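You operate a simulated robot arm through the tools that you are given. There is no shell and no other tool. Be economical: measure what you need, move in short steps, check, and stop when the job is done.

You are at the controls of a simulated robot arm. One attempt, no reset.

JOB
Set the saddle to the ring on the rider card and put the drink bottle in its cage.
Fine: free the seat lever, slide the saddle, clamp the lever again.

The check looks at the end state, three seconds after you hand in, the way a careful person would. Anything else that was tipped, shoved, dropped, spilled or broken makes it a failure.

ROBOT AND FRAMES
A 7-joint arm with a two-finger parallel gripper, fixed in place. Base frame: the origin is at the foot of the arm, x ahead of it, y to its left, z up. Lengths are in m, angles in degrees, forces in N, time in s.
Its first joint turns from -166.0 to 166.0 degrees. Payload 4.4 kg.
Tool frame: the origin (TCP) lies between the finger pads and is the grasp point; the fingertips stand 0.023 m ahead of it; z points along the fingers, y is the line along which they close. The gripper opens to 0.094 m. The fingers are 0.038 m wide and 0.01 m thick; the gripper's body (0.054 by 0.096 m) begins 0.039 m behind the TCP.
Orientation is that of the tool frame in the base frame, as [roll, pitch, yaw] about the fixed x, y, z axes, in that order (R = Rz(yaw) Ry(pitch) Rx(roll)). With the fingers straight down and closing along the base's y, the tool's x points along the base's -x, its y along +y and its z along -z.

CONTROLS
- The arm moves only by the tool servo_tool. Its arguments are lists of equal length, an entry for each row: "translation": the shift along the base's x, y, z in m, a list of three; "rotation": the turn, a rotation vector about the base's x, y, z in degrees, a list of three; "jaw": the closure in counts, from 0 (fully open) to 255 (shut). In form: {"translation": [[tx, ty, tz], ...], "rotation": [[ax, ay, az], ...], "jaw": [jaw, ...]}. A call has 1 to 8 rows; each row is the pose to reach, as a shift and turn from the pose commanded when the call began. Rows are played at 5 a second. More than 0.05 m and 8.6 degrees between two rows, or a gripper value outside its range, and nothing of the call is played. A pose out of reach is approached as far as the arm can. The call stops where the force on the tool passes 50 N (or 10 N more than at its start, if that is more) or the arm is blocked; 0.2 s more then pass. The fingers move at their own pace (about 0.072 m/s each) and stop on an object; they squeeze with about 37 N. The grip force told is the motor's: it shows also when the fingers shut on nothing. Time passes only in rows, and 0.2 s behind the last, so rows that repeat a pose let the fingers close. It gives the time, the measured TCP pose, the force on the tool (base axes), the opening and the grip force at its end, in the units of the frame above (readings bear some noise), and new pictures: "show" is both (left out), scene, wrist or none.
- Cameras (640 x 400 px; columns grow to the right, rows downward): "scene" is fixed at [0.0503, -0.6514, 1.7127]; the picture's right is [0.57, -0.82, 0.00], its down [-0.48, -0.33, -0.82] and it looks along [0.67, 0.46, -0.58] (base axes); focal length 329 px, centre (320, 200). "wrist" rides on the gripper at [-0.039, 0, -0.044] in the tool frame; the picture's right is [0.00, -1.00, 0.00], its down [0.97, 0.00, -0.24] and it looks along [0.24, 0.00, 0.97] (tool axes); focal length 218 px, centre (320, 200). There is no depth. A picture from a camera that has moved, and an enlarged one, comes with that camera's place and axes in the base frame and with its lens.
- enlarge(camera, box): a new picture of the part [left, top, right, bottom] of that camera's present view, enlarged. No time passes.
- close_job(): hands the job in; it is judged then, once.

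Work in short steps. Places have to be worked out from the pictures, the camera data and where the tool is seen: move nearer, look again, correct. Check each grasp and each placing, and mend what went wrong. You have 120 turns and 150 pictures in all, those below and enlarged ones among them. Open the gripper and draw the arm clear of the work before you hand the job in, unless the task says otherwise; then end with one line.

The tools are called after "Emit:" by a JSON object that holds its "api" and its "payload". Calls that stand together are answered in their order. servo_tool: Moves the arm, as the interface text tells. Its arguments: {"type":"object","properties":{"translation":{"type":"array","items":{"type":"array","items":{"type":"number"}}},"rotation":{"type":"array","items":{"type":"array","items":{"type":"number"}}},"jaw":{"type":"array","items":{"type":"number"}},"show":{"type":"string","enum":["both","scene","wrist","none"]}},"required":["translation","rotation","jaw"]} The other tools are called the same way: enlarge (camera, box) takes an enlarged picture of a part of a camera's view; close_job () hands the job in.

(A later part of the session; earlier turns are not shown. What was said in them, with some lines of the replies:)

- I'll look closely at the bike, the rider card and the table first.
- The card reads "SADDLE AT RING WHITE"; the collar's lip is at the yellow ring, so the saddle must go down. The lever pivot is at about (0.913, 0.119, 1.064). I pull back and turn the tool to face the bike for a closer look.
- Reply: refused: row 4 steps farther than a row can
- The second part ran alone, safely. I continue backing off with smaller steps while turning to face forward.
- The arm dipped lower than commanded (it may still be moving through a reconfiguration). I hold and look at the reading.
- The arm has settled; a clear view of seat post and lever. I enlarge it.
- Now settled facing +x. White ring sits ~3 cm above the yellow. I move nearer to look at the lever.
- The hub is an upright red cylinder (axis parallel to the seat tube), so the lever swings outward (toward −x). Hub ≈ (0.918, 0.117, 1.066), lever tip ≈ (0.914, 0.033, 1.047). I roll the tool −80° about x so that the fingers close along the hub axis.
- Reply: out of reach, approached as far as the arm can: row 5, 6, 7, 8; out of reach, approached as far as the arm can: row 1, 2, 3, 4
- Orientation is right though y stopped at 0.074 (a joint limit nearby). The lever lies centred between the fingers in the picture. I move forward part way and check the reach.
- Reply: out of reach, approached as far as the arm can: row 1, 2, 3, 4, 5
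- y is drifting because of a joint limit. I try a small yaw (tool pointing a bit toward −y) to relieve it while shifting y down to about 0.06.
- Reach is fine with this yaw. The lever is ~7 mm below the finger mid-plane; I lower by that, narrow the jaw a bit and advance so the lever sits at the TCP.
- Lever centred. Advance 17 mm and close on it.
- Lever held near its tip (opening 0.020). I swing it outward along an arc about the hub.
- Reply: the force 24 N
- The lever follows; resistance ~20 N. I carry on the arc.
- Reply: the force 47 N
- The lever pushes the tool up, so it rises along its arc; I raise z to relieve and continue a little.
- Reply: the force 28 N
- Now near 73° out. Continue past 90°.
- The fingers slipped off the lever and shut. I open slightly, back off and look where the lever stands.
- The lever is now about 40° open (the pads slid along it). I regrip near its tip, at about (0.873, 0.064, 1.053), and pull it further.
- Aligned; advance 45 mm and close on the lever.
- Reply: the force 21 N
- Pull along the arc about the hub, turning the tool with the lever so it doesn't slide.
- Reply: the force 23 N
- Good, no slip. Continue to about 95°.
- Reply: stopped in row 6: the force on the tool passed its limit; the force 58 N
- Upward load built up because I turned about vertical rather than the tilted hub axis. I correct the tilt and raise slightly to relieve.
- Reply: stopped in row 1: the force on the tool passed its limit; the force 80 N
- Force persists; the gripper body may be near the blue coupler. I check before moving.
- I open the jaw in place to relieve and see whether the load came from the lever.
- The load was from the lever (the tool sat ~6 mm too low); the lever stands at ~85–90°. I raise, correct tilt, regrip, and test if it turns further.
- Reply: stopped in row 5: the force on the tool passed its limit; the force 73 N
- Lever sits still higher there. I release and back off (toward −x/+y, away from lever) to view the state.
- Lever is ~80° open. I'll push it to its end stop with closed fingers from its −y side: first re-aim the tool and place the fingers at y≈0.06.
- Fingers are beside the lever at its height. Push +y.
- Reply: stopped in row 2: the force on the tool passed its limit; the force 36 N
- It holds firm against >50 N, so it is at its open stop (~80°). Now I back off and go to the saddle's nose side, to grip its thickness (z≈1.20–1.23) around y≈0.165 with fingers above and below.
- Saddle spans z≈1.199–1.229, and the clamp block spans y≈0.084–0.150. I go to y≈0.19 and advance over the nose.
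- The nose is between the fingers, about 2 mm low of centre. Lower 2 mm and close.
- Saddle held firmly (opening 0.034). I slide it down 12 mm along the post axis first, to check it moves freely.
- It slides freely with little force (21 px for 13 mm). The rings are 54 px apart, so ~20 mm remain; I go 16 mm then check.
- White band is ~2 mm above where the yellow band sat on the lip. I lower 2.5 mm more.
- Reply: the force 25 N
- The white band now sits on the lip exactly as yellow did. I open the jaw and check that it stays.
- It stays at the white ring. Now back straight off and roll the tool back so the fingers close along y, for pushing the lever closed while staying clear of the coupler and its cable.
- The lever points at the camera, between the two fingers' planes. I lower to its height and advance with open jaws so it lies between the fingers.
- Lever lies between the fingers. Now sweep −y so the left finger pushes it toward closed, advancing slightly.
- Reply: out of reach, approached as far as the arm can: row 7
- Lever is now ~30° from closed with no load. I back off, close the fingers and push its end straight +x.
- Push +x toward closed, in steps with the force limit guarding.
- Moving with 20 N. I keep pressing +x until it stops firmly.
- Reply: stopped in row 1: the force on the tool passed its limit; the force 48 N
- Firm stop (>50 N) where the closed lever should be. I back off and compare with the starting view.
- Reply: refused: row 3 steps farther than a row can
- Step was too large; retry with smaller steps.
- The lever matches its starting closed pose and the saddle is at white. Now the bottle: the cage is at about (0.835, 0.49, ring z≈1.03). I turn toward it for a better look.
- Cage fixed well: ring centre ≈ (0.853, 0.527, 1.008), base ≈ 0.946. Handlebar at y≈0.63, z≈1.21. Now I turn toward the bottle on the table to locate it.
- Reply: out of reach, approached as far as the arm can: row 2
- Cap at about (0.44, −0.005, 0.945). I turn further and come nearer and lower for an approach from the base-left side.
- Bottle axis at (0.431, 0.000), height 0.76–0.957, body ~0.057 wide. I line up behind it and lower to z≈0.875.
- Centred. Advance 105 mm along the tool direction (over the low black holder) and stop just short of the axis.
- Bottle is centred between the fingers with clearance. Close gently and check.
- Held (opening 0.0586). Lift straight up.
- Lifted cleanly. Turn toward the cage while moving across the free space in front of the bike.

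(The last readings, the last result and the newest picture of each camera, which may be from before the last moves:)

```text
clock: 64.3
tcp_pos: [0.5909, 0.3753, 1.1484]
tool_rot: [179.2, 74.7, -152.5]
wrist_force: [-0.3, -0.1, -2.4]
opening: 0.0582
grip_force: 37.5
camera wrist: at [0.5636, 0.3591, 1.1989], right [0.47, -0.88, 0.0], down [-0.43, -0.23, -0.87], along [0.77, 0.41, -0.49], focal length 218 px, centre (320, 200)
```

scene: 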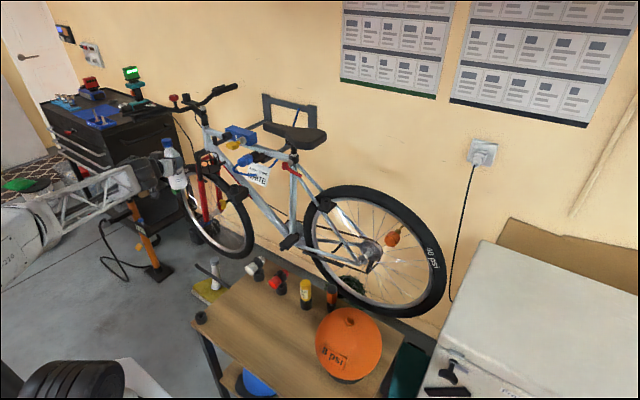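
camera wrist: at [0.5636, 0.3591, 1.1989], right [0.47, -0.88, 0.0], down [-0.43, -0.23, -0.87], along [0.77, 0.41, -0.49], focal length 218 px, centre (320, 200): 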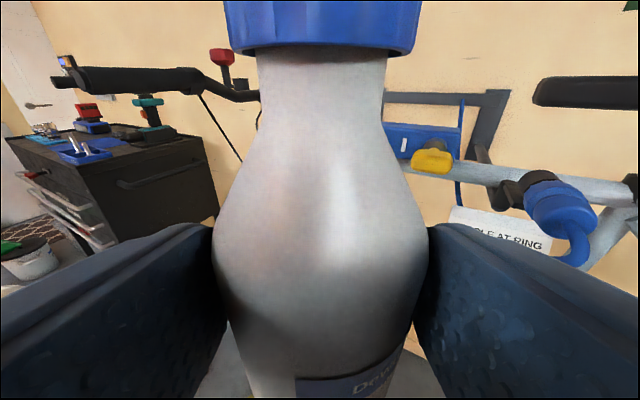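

Bottle upright and firm. I raise 1 cm and move along the tool direction toward the cage, halfway, checking clearances.

Emit:
{"api": "servo_tool", "payload": {"translation": [[0.02, 0.012, 0.01], [0.05, 0.029, 0.012], [0.08, 0.046, 0.012], [0.11, 0.064, 0.012], [0.14, 0.081, 0.012], [0.16, 0.093, 0.012], [0.16, 0.093, 0.012]], "rotation": [[0, 0, 0], [0, 0, 0], [0, 0, 0], [0, 0, 0], [0, 0, 0], [0, 0, 0], [0, 0, 0]], "jaw": [255, 255, 255, 255, 255, 255, 255], "show": "wrist"}}

Emit:
{"api": "enlarge", "payload": {"camera": "scene", "box": [136, 80, 296, 180]}}

```text
clock: 65.9
tcp_pos: [0.7524, 0.467, 1.1599]
tool_rot: [179.3, 74.6, -152.5]
wrist_force: [0.0, -0.2, -2.3]
opening: 0.0581
grip_force: 36.5
camera wrist: at [0.724, 0.4521, 1.2114], right [0.47, -0.88, 0.0], down [-0.43, -0.23, -0.87], along [0.77, 0.41, -0.49], focal length 218 px, centre (320, 200)
```

wrist: 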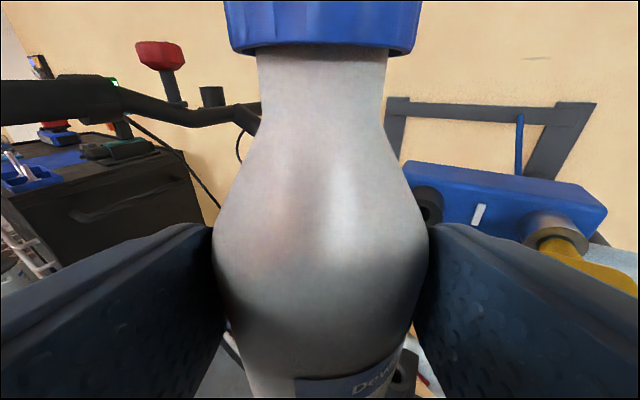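

```text
4.00 times, centred on (216, 130) of scene
camera zoom: at [0.0503, -0.6514, 1.7127], right [0.57, -0.82, 0.0], down [-0.48, -0.33, -0.82], along [0.67, 0.46, -0.58], focal length 1317 px, centre (736, 480)
```

zoom: 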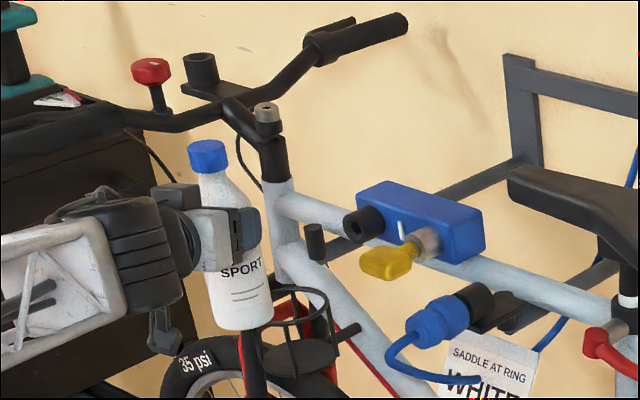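

Clearances look fine (bottle bottom above the cage ring). Continue to above the cage centre.

Emit:
{"api": "servo_tool", "payload": {"translation": [[0.025, 0.015, 0], [0.05, 0.03, 0], [0.075, 0.044, 0], [0.0943, 0.0562, 0], [0.0943, 0.0562, 0], [0.0943, 0.0562, 0]], "rotation": [[0, 0, 0], [0, 0, 0], [0, 0, 0], [0, 0, 0], [0, 0, 0], [0, 0, 0]], "jaw": [255, 255, 255, 255, 255, 255], "show": "wrist"}}

Emit:
{"api": "enlarge", "payload": {"camera": "scene", "box": [160, 115, 256, 175]}}

```text
clock: 67.3
tcp_pos: [0.8464, 0.5231, 1.1603]
tool_rot: [179.4, 74.6, -152.4]
wrist_force: [-0.1, 0.8, -2.7]
opening: 0.0581
grip_force: 37.3
camera wrist: at [0.819, 0.5084, 1.2118], right [0.47, -0.88, 0.0], down [-0.43, -0.23, -0.87], along [0.77, 0.41, -0.49], focal length 218 px, centre (320, 200)
```

wrist: 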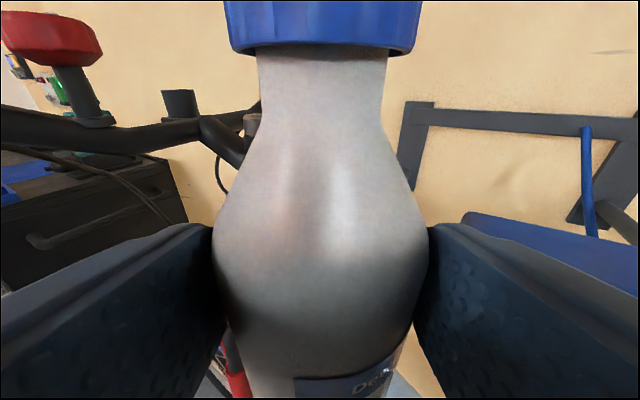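

```text
6.67 times, centred on (208, 145) of scene
camera zoom: at [0.0503, -0.6514, 1.7127], right [0.57, -0.82, 0.0], down [-0.48, -0.33, -0.82], along [0.67, 0.46, -0.58], focal length 2196 px, centre (1067, 567)
```

zoom: 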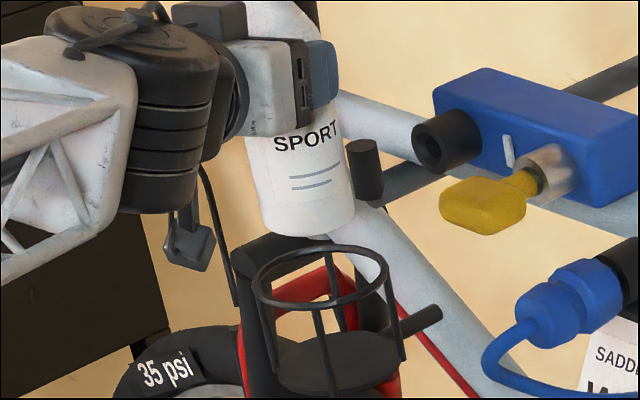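

Nearly above the ring. I zoom in to measure alignment of the bottle bottom and the ring.

Emit:
{"api": "enlarge", "payload": {"camera": "scene", "box": [184, 135, 232, 165]}}

```text
13.33 times, centred on (208, 150) of scene
camera zoom: at [0.0503, -0.6514, 1.7127], right [0.57, -0.82, 0.0], down [-0.48, -0.33, -0.82], along [0.67, 0.46, -0.58], focal length 4391 px, centre (1813, 867)
```

zoom: 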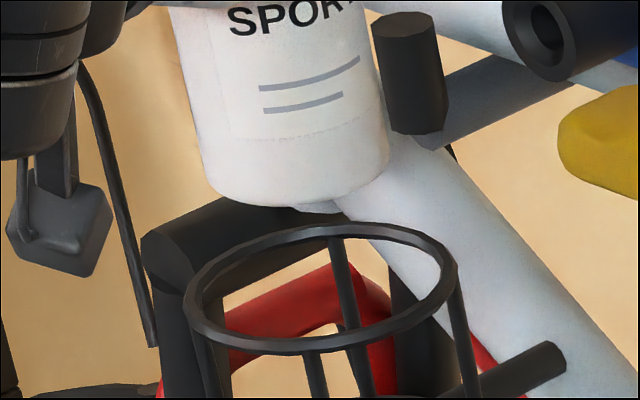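

Alignment within ~3–4 mm (ring clearance ~10 mm). Nudge y by +2.5 mm and lower the bottle 5 cm into the ring, then check.

Emit:
{"api": "servo_tool", "payload": {"translation": [[0, 0.0025, 0], [0, 0.0025, -0.015], [0, 0.0025, -0.03], [0, 0.0025, -0.045], [0, 0.0025, -0.055], [0, 0.0025, -0.055]], "rotation": [[0, 0, 0], [0, 0, 0], [0, 0, 0], [0, 0, 0], [0, 0, 0], [0, 0, 0]], "jaw": [255, 255, 255, 255, 255, 255], "show": "wrist"}}

Emit:
{"api": "enlarge", "payload": {"camera": "scene", "box": [176, 130, 240, 170]}}

```text
clock: 68.7
tcp_pos: [0.8459, 0.5259, 1.1071]
tool_rot: [179.4, 74.6, -152.4]
wrist_force: [0.0, -0.4, -1.9]
opening: 0.0579
grip_force: 37.2
camera wrist: at [0.8182, 0.5108, 1.1571], right [0.47, -0.88, 0.0], down [-0.43, -0.23, -0.87], along [0.77, 0.41, -0.49], focal length 218 px, centre (320, 200)
```

wrist: 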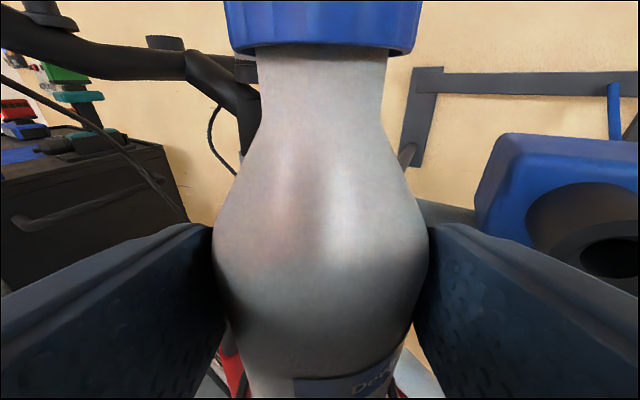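

```text
10.00 times, centred on (208, 150) of scene
camera zoom: at [0.0503, -0.6514, 1.7127], right [0.57, -0.82, 0.0], down [-0.48, -0.33, -0.82], along [0.67, 0.46, -0.58], focal length 3293 px, centre (1440, 700)
```

zoom: 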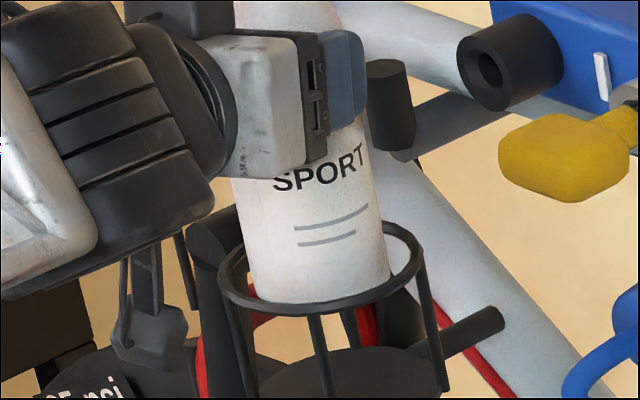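

The bottle is centred in the ring and its bottom is at ring level. Lower further 4 cm, then slowly to the base.

Emit:
{"api": "servo_tool", "payload": {"translation": [[0, 0, -0.012], [0, 0, -0.024], [0, 0, -0.034], [0, 0, -0.042], [0, 0, -0.042]], "rotation": [[0, 0, 0], [0, 0, 0], [0, 0, 0], [0, 0, 0], [0, 0, 0]], "jaw": [255, 255, 255, 255, 255], "show": "none"}}

Emit:
{"api": "enlarge", "payload": {"camera": "scene", "box": [176, 135, 240, 175]}}

```text
clock: 69.9
tcp_pos: [0.8461, 0.5263, 1.0644]
tool_rot: [179.4, 74.7, -152.4]
wrist_force: [-0.3, 0.2, -2.5]
opening: 0.0584
grip_force: 36.7
```

```text
10.00 times, centred on (208, 155) of scene
camera zoom: at [0.0503, -0.6514, 1.7127], right [0.57, -0.82, 0.0], down [-0.48, -0.33, -0.82], along [0.67, 0.46, -0.58], focal length 3293 px, centre (1440, 650)
```

zoom: 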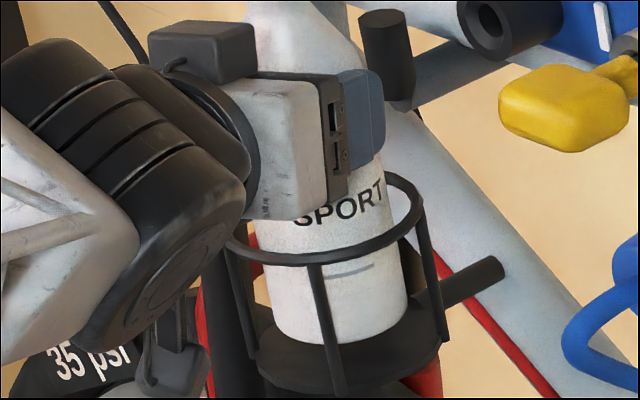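

Bottom is ~1 cm above the base plate. I lower in 3 mm steps, watching the force.

Emit:
{"api": "servo_tool", "payload": {"translation": [[0, 0, -0.003], [0, 0, -0.006], [0, 0, -0.006]], "rotation": [[0, 0, 0], [0, 0, 0], [0, 0, 0]], "jaw": [255, 255, 255], "show": "none"}}

Emit:
{"api": "servo_tool", "payload": {"translation": [[0, 0, -0.002], [0, 0, -0.003], [0, 0, -0.003]], "rotation": [[0, 0, 0], [0, 0, 0], [0, 0, 0]], "jaw": [255, 255, 255], "show": "none"}}

```text
clock: 70.7
tcp_pos: [0.8457, 0.5266, 1.0571]
tool_rot: [179.4, 74.8, -152.4]
wrist_force: [0.7, 0.0, -1.7]
opening: 0.0579
grip_force: 36.6
```

```text
clock: 71.5
tcp_pos: [0.8453, 0.5268, 1.0553]
tool_rot: [179.4, 74.7, -152.4]
wrist_force: [0.4, 0.4, -2.1]
opening: 0.058
grip_force: 37.1
```

Emit:
{"api": "enlarge", "payload": {"camera": "scene", "box": [184, 145, 232, 175]}}

```text
13.33 times, centred on (208, 160) of scene
camera zoom: at [0.0503, -0.6514, 1.7127], right [0.57, -0.82, 0.0], down [-0.48, -0.33, -0.82], along [0.67, 0.46, -0.58], focal length 4391 px, centre (1813, 733)
```

zoom: 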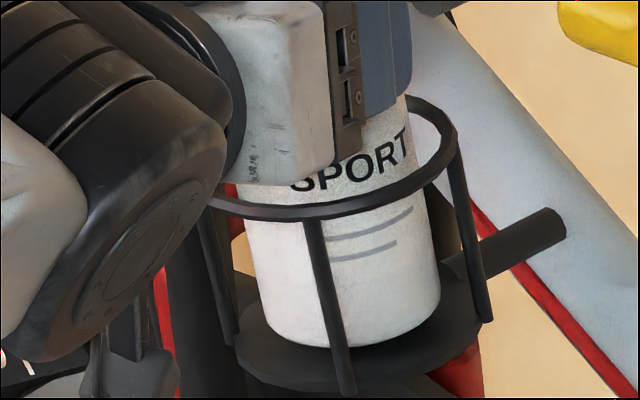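

Still no contact. Continue down in small steps.

Emit:
{"api": "servo_tool", "payload": {"translation": [[0, 0, -0.002], [0, 0, -0.004], [0, 0, -0.006], [0, 0, -0.006]], "rotation": [[0, 0, 0], [0, 0, 0], [0, 0, 0], [0, 0, 0]], "jaw": [255, 255, 255, 255], "show": "none"}}

```text
clock: 72.5
tcp_pos: [0.847, 0.5262, 1.0483]
tool_rot: [179.5, 74.7, -152.4]
wrist_force: [0.9, 0.2, 2.5]
opening: 0.0579
grip_force: 36.7
```

Force turned from −2 to +2.5 N: base contact begins. 1 mm more, then release.

Emit:
{"api": "servo_tool", "payload": {"translation": [[0, 0, -0.001], [0, 0, -0.001]], "rotation": [[0, 0, 0], [0, 0, 0]], "jaw": [255, 255], "show": "none"}}

Emit:
{"api": "enlarge", "payload": {"camera": "scene", "box": [184, 145, 232, 175]}}

```text
clock: 73.1
tcp_pos: [0.8471, 0.5261, 1.0489]
tool_rot: [179.3, 74.8, -152.4]
wrist_force: [0.6, 0.4, 11.2]
opening: 0.0577
grip_force: 36.8
```

```text
13.33 times, centred on (208, 160) of scene
camera zoom: at [0.0503, -0.6514, 1.7127], right [0.57, -0.82, 0.0], down [-0.48, -0.33, -0.82], along [0.67, 0.46, -0.58], focal length 4391 px, centre (1813, 733)
```

zoom: 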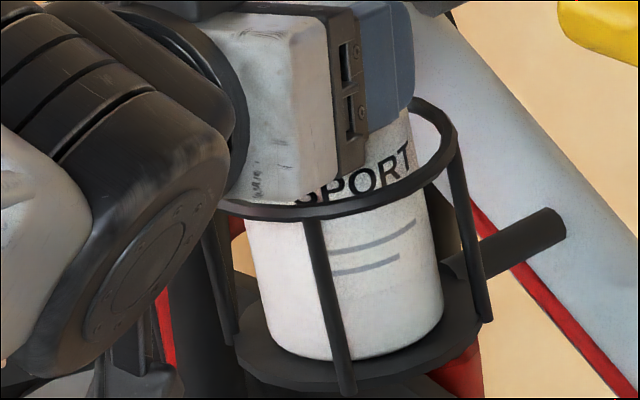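

Contact force 11 N at bottle bottom ≈ 0.946, matching the base plate. Ease up 1 mm and open the jaw.

Emit:
{"api": "servo_tool", "payload": {"translation": [[0, 0, 0.0015], [0, 0, 0.0015], [0, 0, 0.0015], [0, 0, 0.0015]], "rotation": [[0, 0, 0], [0, 0, 0], [0, 0, 0], [0, 0, 0]], "jaw": [255, 90, 60, 40], "show": "wrist"}}

Emit:
{"api": "enlarge", "payload": {"camera": "scene", "box": [176, 135, 240, 175]}}

```text
clock: 74.1
tcp_pos: [0.8454, 0.5259, 1.0495]
tool_rot: [179.3, 74.7, -152.3]
wrist_force: [0.4, -0.4, -1.0]
opening: 0.0791
grip_force: 0.0
camera wrist: at [0.8184, 0.5109, 1.1003], right [0.47, -0.88, 0.0], down [-0.43, -0.23, -0.87], along [0.77, 0.41, -0.49], focal length 218 px, centre (320, 200)
```

wrist: 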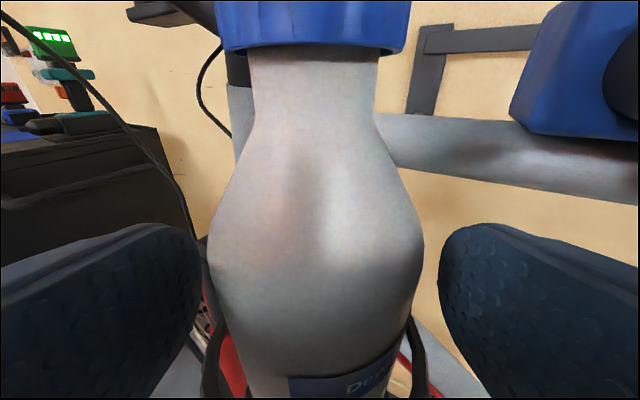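

```text
10.00 times, centred on (208, 155) of scene
camera zoom: at [0.0503, -0.6514, 1.7127], right [0.57, -0.82, 0.0], down [-0.48, -0.33, -0.82], along [0.67, 0.46, -0.58], focal length 3293 px, centre (1440, 650)
```

zoom: 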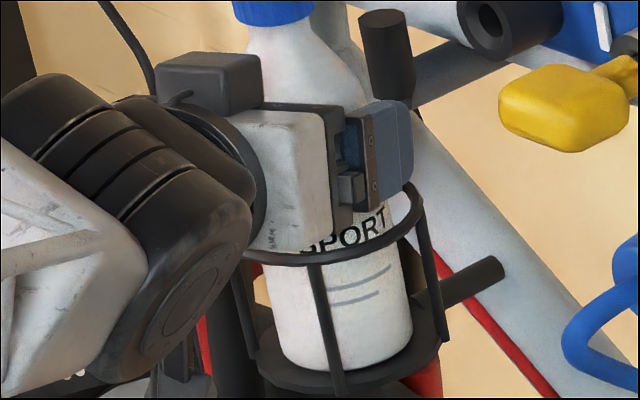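

Released; the bottle stands. Withdraw straight back along the tool's heading.

Emit:
{"api": "servo_tool", "payload": {"translation": [[-0.013, -0.007, 0.0], [-0.035, -0.018, 0.0], [-0.06, -0.031, 0.0], [-0.095, -0.05, 0.005], [-0.13, -0.068, 0.02], [-0.165, -0.086, 0.04], [-0.2, -0.104, 0.06], [-0.235, -0.122, 0.08]], "rotation": [[0, 0, 0], [0, 0, 0], [0, 0, 0], [0, 0, 0], [0, 0, 0], [0, 0, 0], [0, 0, 0], [0, 0, 0]], "jaw": [0, 0, 0, 0, 0, 0, 0, 0], "show": "both"}}

Emit:
{"api": "enlarge", "payload": {"camera": "scene", "box": [160, 80, 352, 200]}}

Emit:
{"api": "enlarge", "payload": {"camera": "wrist", "box": [220, 110, 420, 235]}}

```text
clock: 75.9
tcp_pos: [0.6108, 0.4046, 1.128]
tool_rot: [179.4, 74.6, -152.4]
wrist_force: [0.6, -0.1, -1.0]
opening: 0.0939
grip_force: 0.1
camera wrist: at [0.5828, 0.3893, 1.1788], right [0.47, -0.88, 0.0], down [-0.43, -0.23, -0.87], along [0.77, 0.41, -0.49], focal length 218 px, centre (320, 200)
```

scene: 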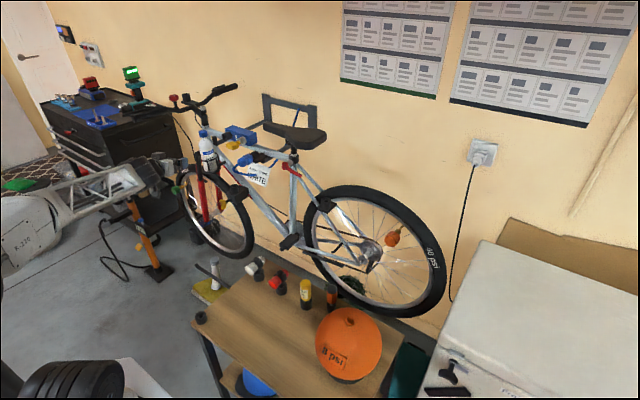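
wrist: 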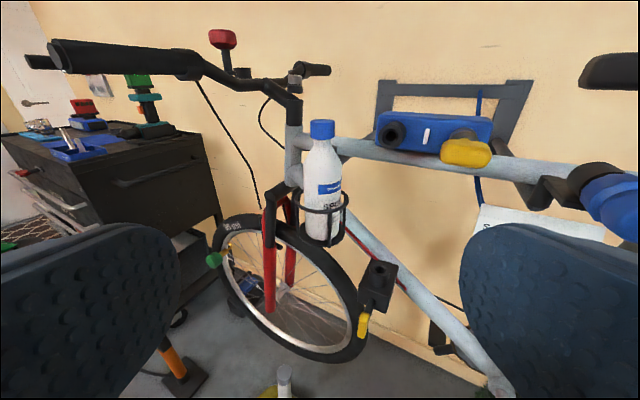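

```text
3.33 times, centred on (256, 140) of scene
camera zoom: at [0.0503, -0.6514, 1.7127], right [0.57, -0.82, 0.0], down [-0.48, -0.33, -0.82], along [0.67, 0.46, -0.58], focal length 1098 px, centre (533, 400)
```

zoom: 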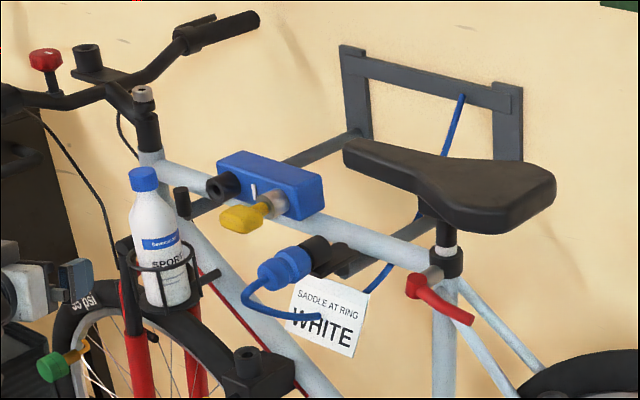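

```text
3.20 times, centred on (320, 172) of wrist
camera zoom: at [0.5828, 0.3893, 1.1788], right [0.47, -0.88, 0.0], down [-0.43, -0.23, -0.87], along [0.77, 0.41, -0.49], focal length 698 px, centre (320, 288)
```

zoom: 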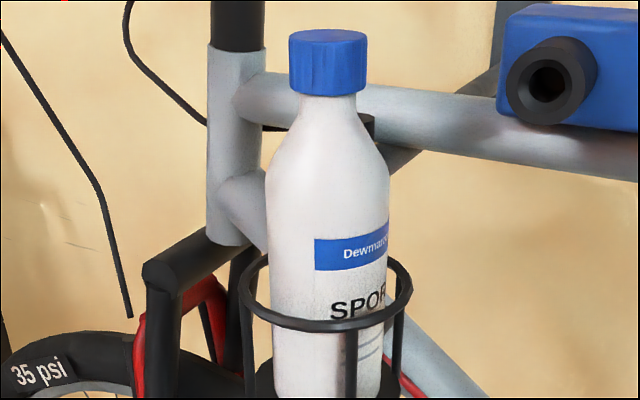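

Bottle stands upright in the cage. One last close look at the saddle ring and lever.

Emit:
{"api": "enlarge", "payload": {"camera": "scene", "box": [268, 145, 316, 175]}}

```text
13.33 times, centred on (292, 160) of scene
camera zoom: at [0.0503, -0.6514, 1.7127], right [0.57, -0.82, 0.0], down [-0.48, -0.33, -0.82], along [0.67, 0.46, -0.58], focal length 4391 px, centre (693, 733)
```

zoom: 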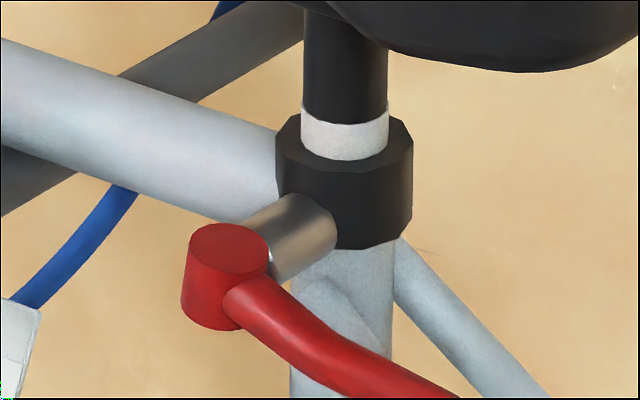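

The white ring sits right on the collar lip, the lever is back in its closed position, and the arm is clear with the gripper open. I hand in.

Emit:
{"api": "close_job", "payload": {}}

```text
The job is handed in.
```

I set the saddle with the white ring on the collar lip, clamped the lever again, and stood the SPORT drink bottle upright in its cage; nothing else looked disturbed in the last pictures.
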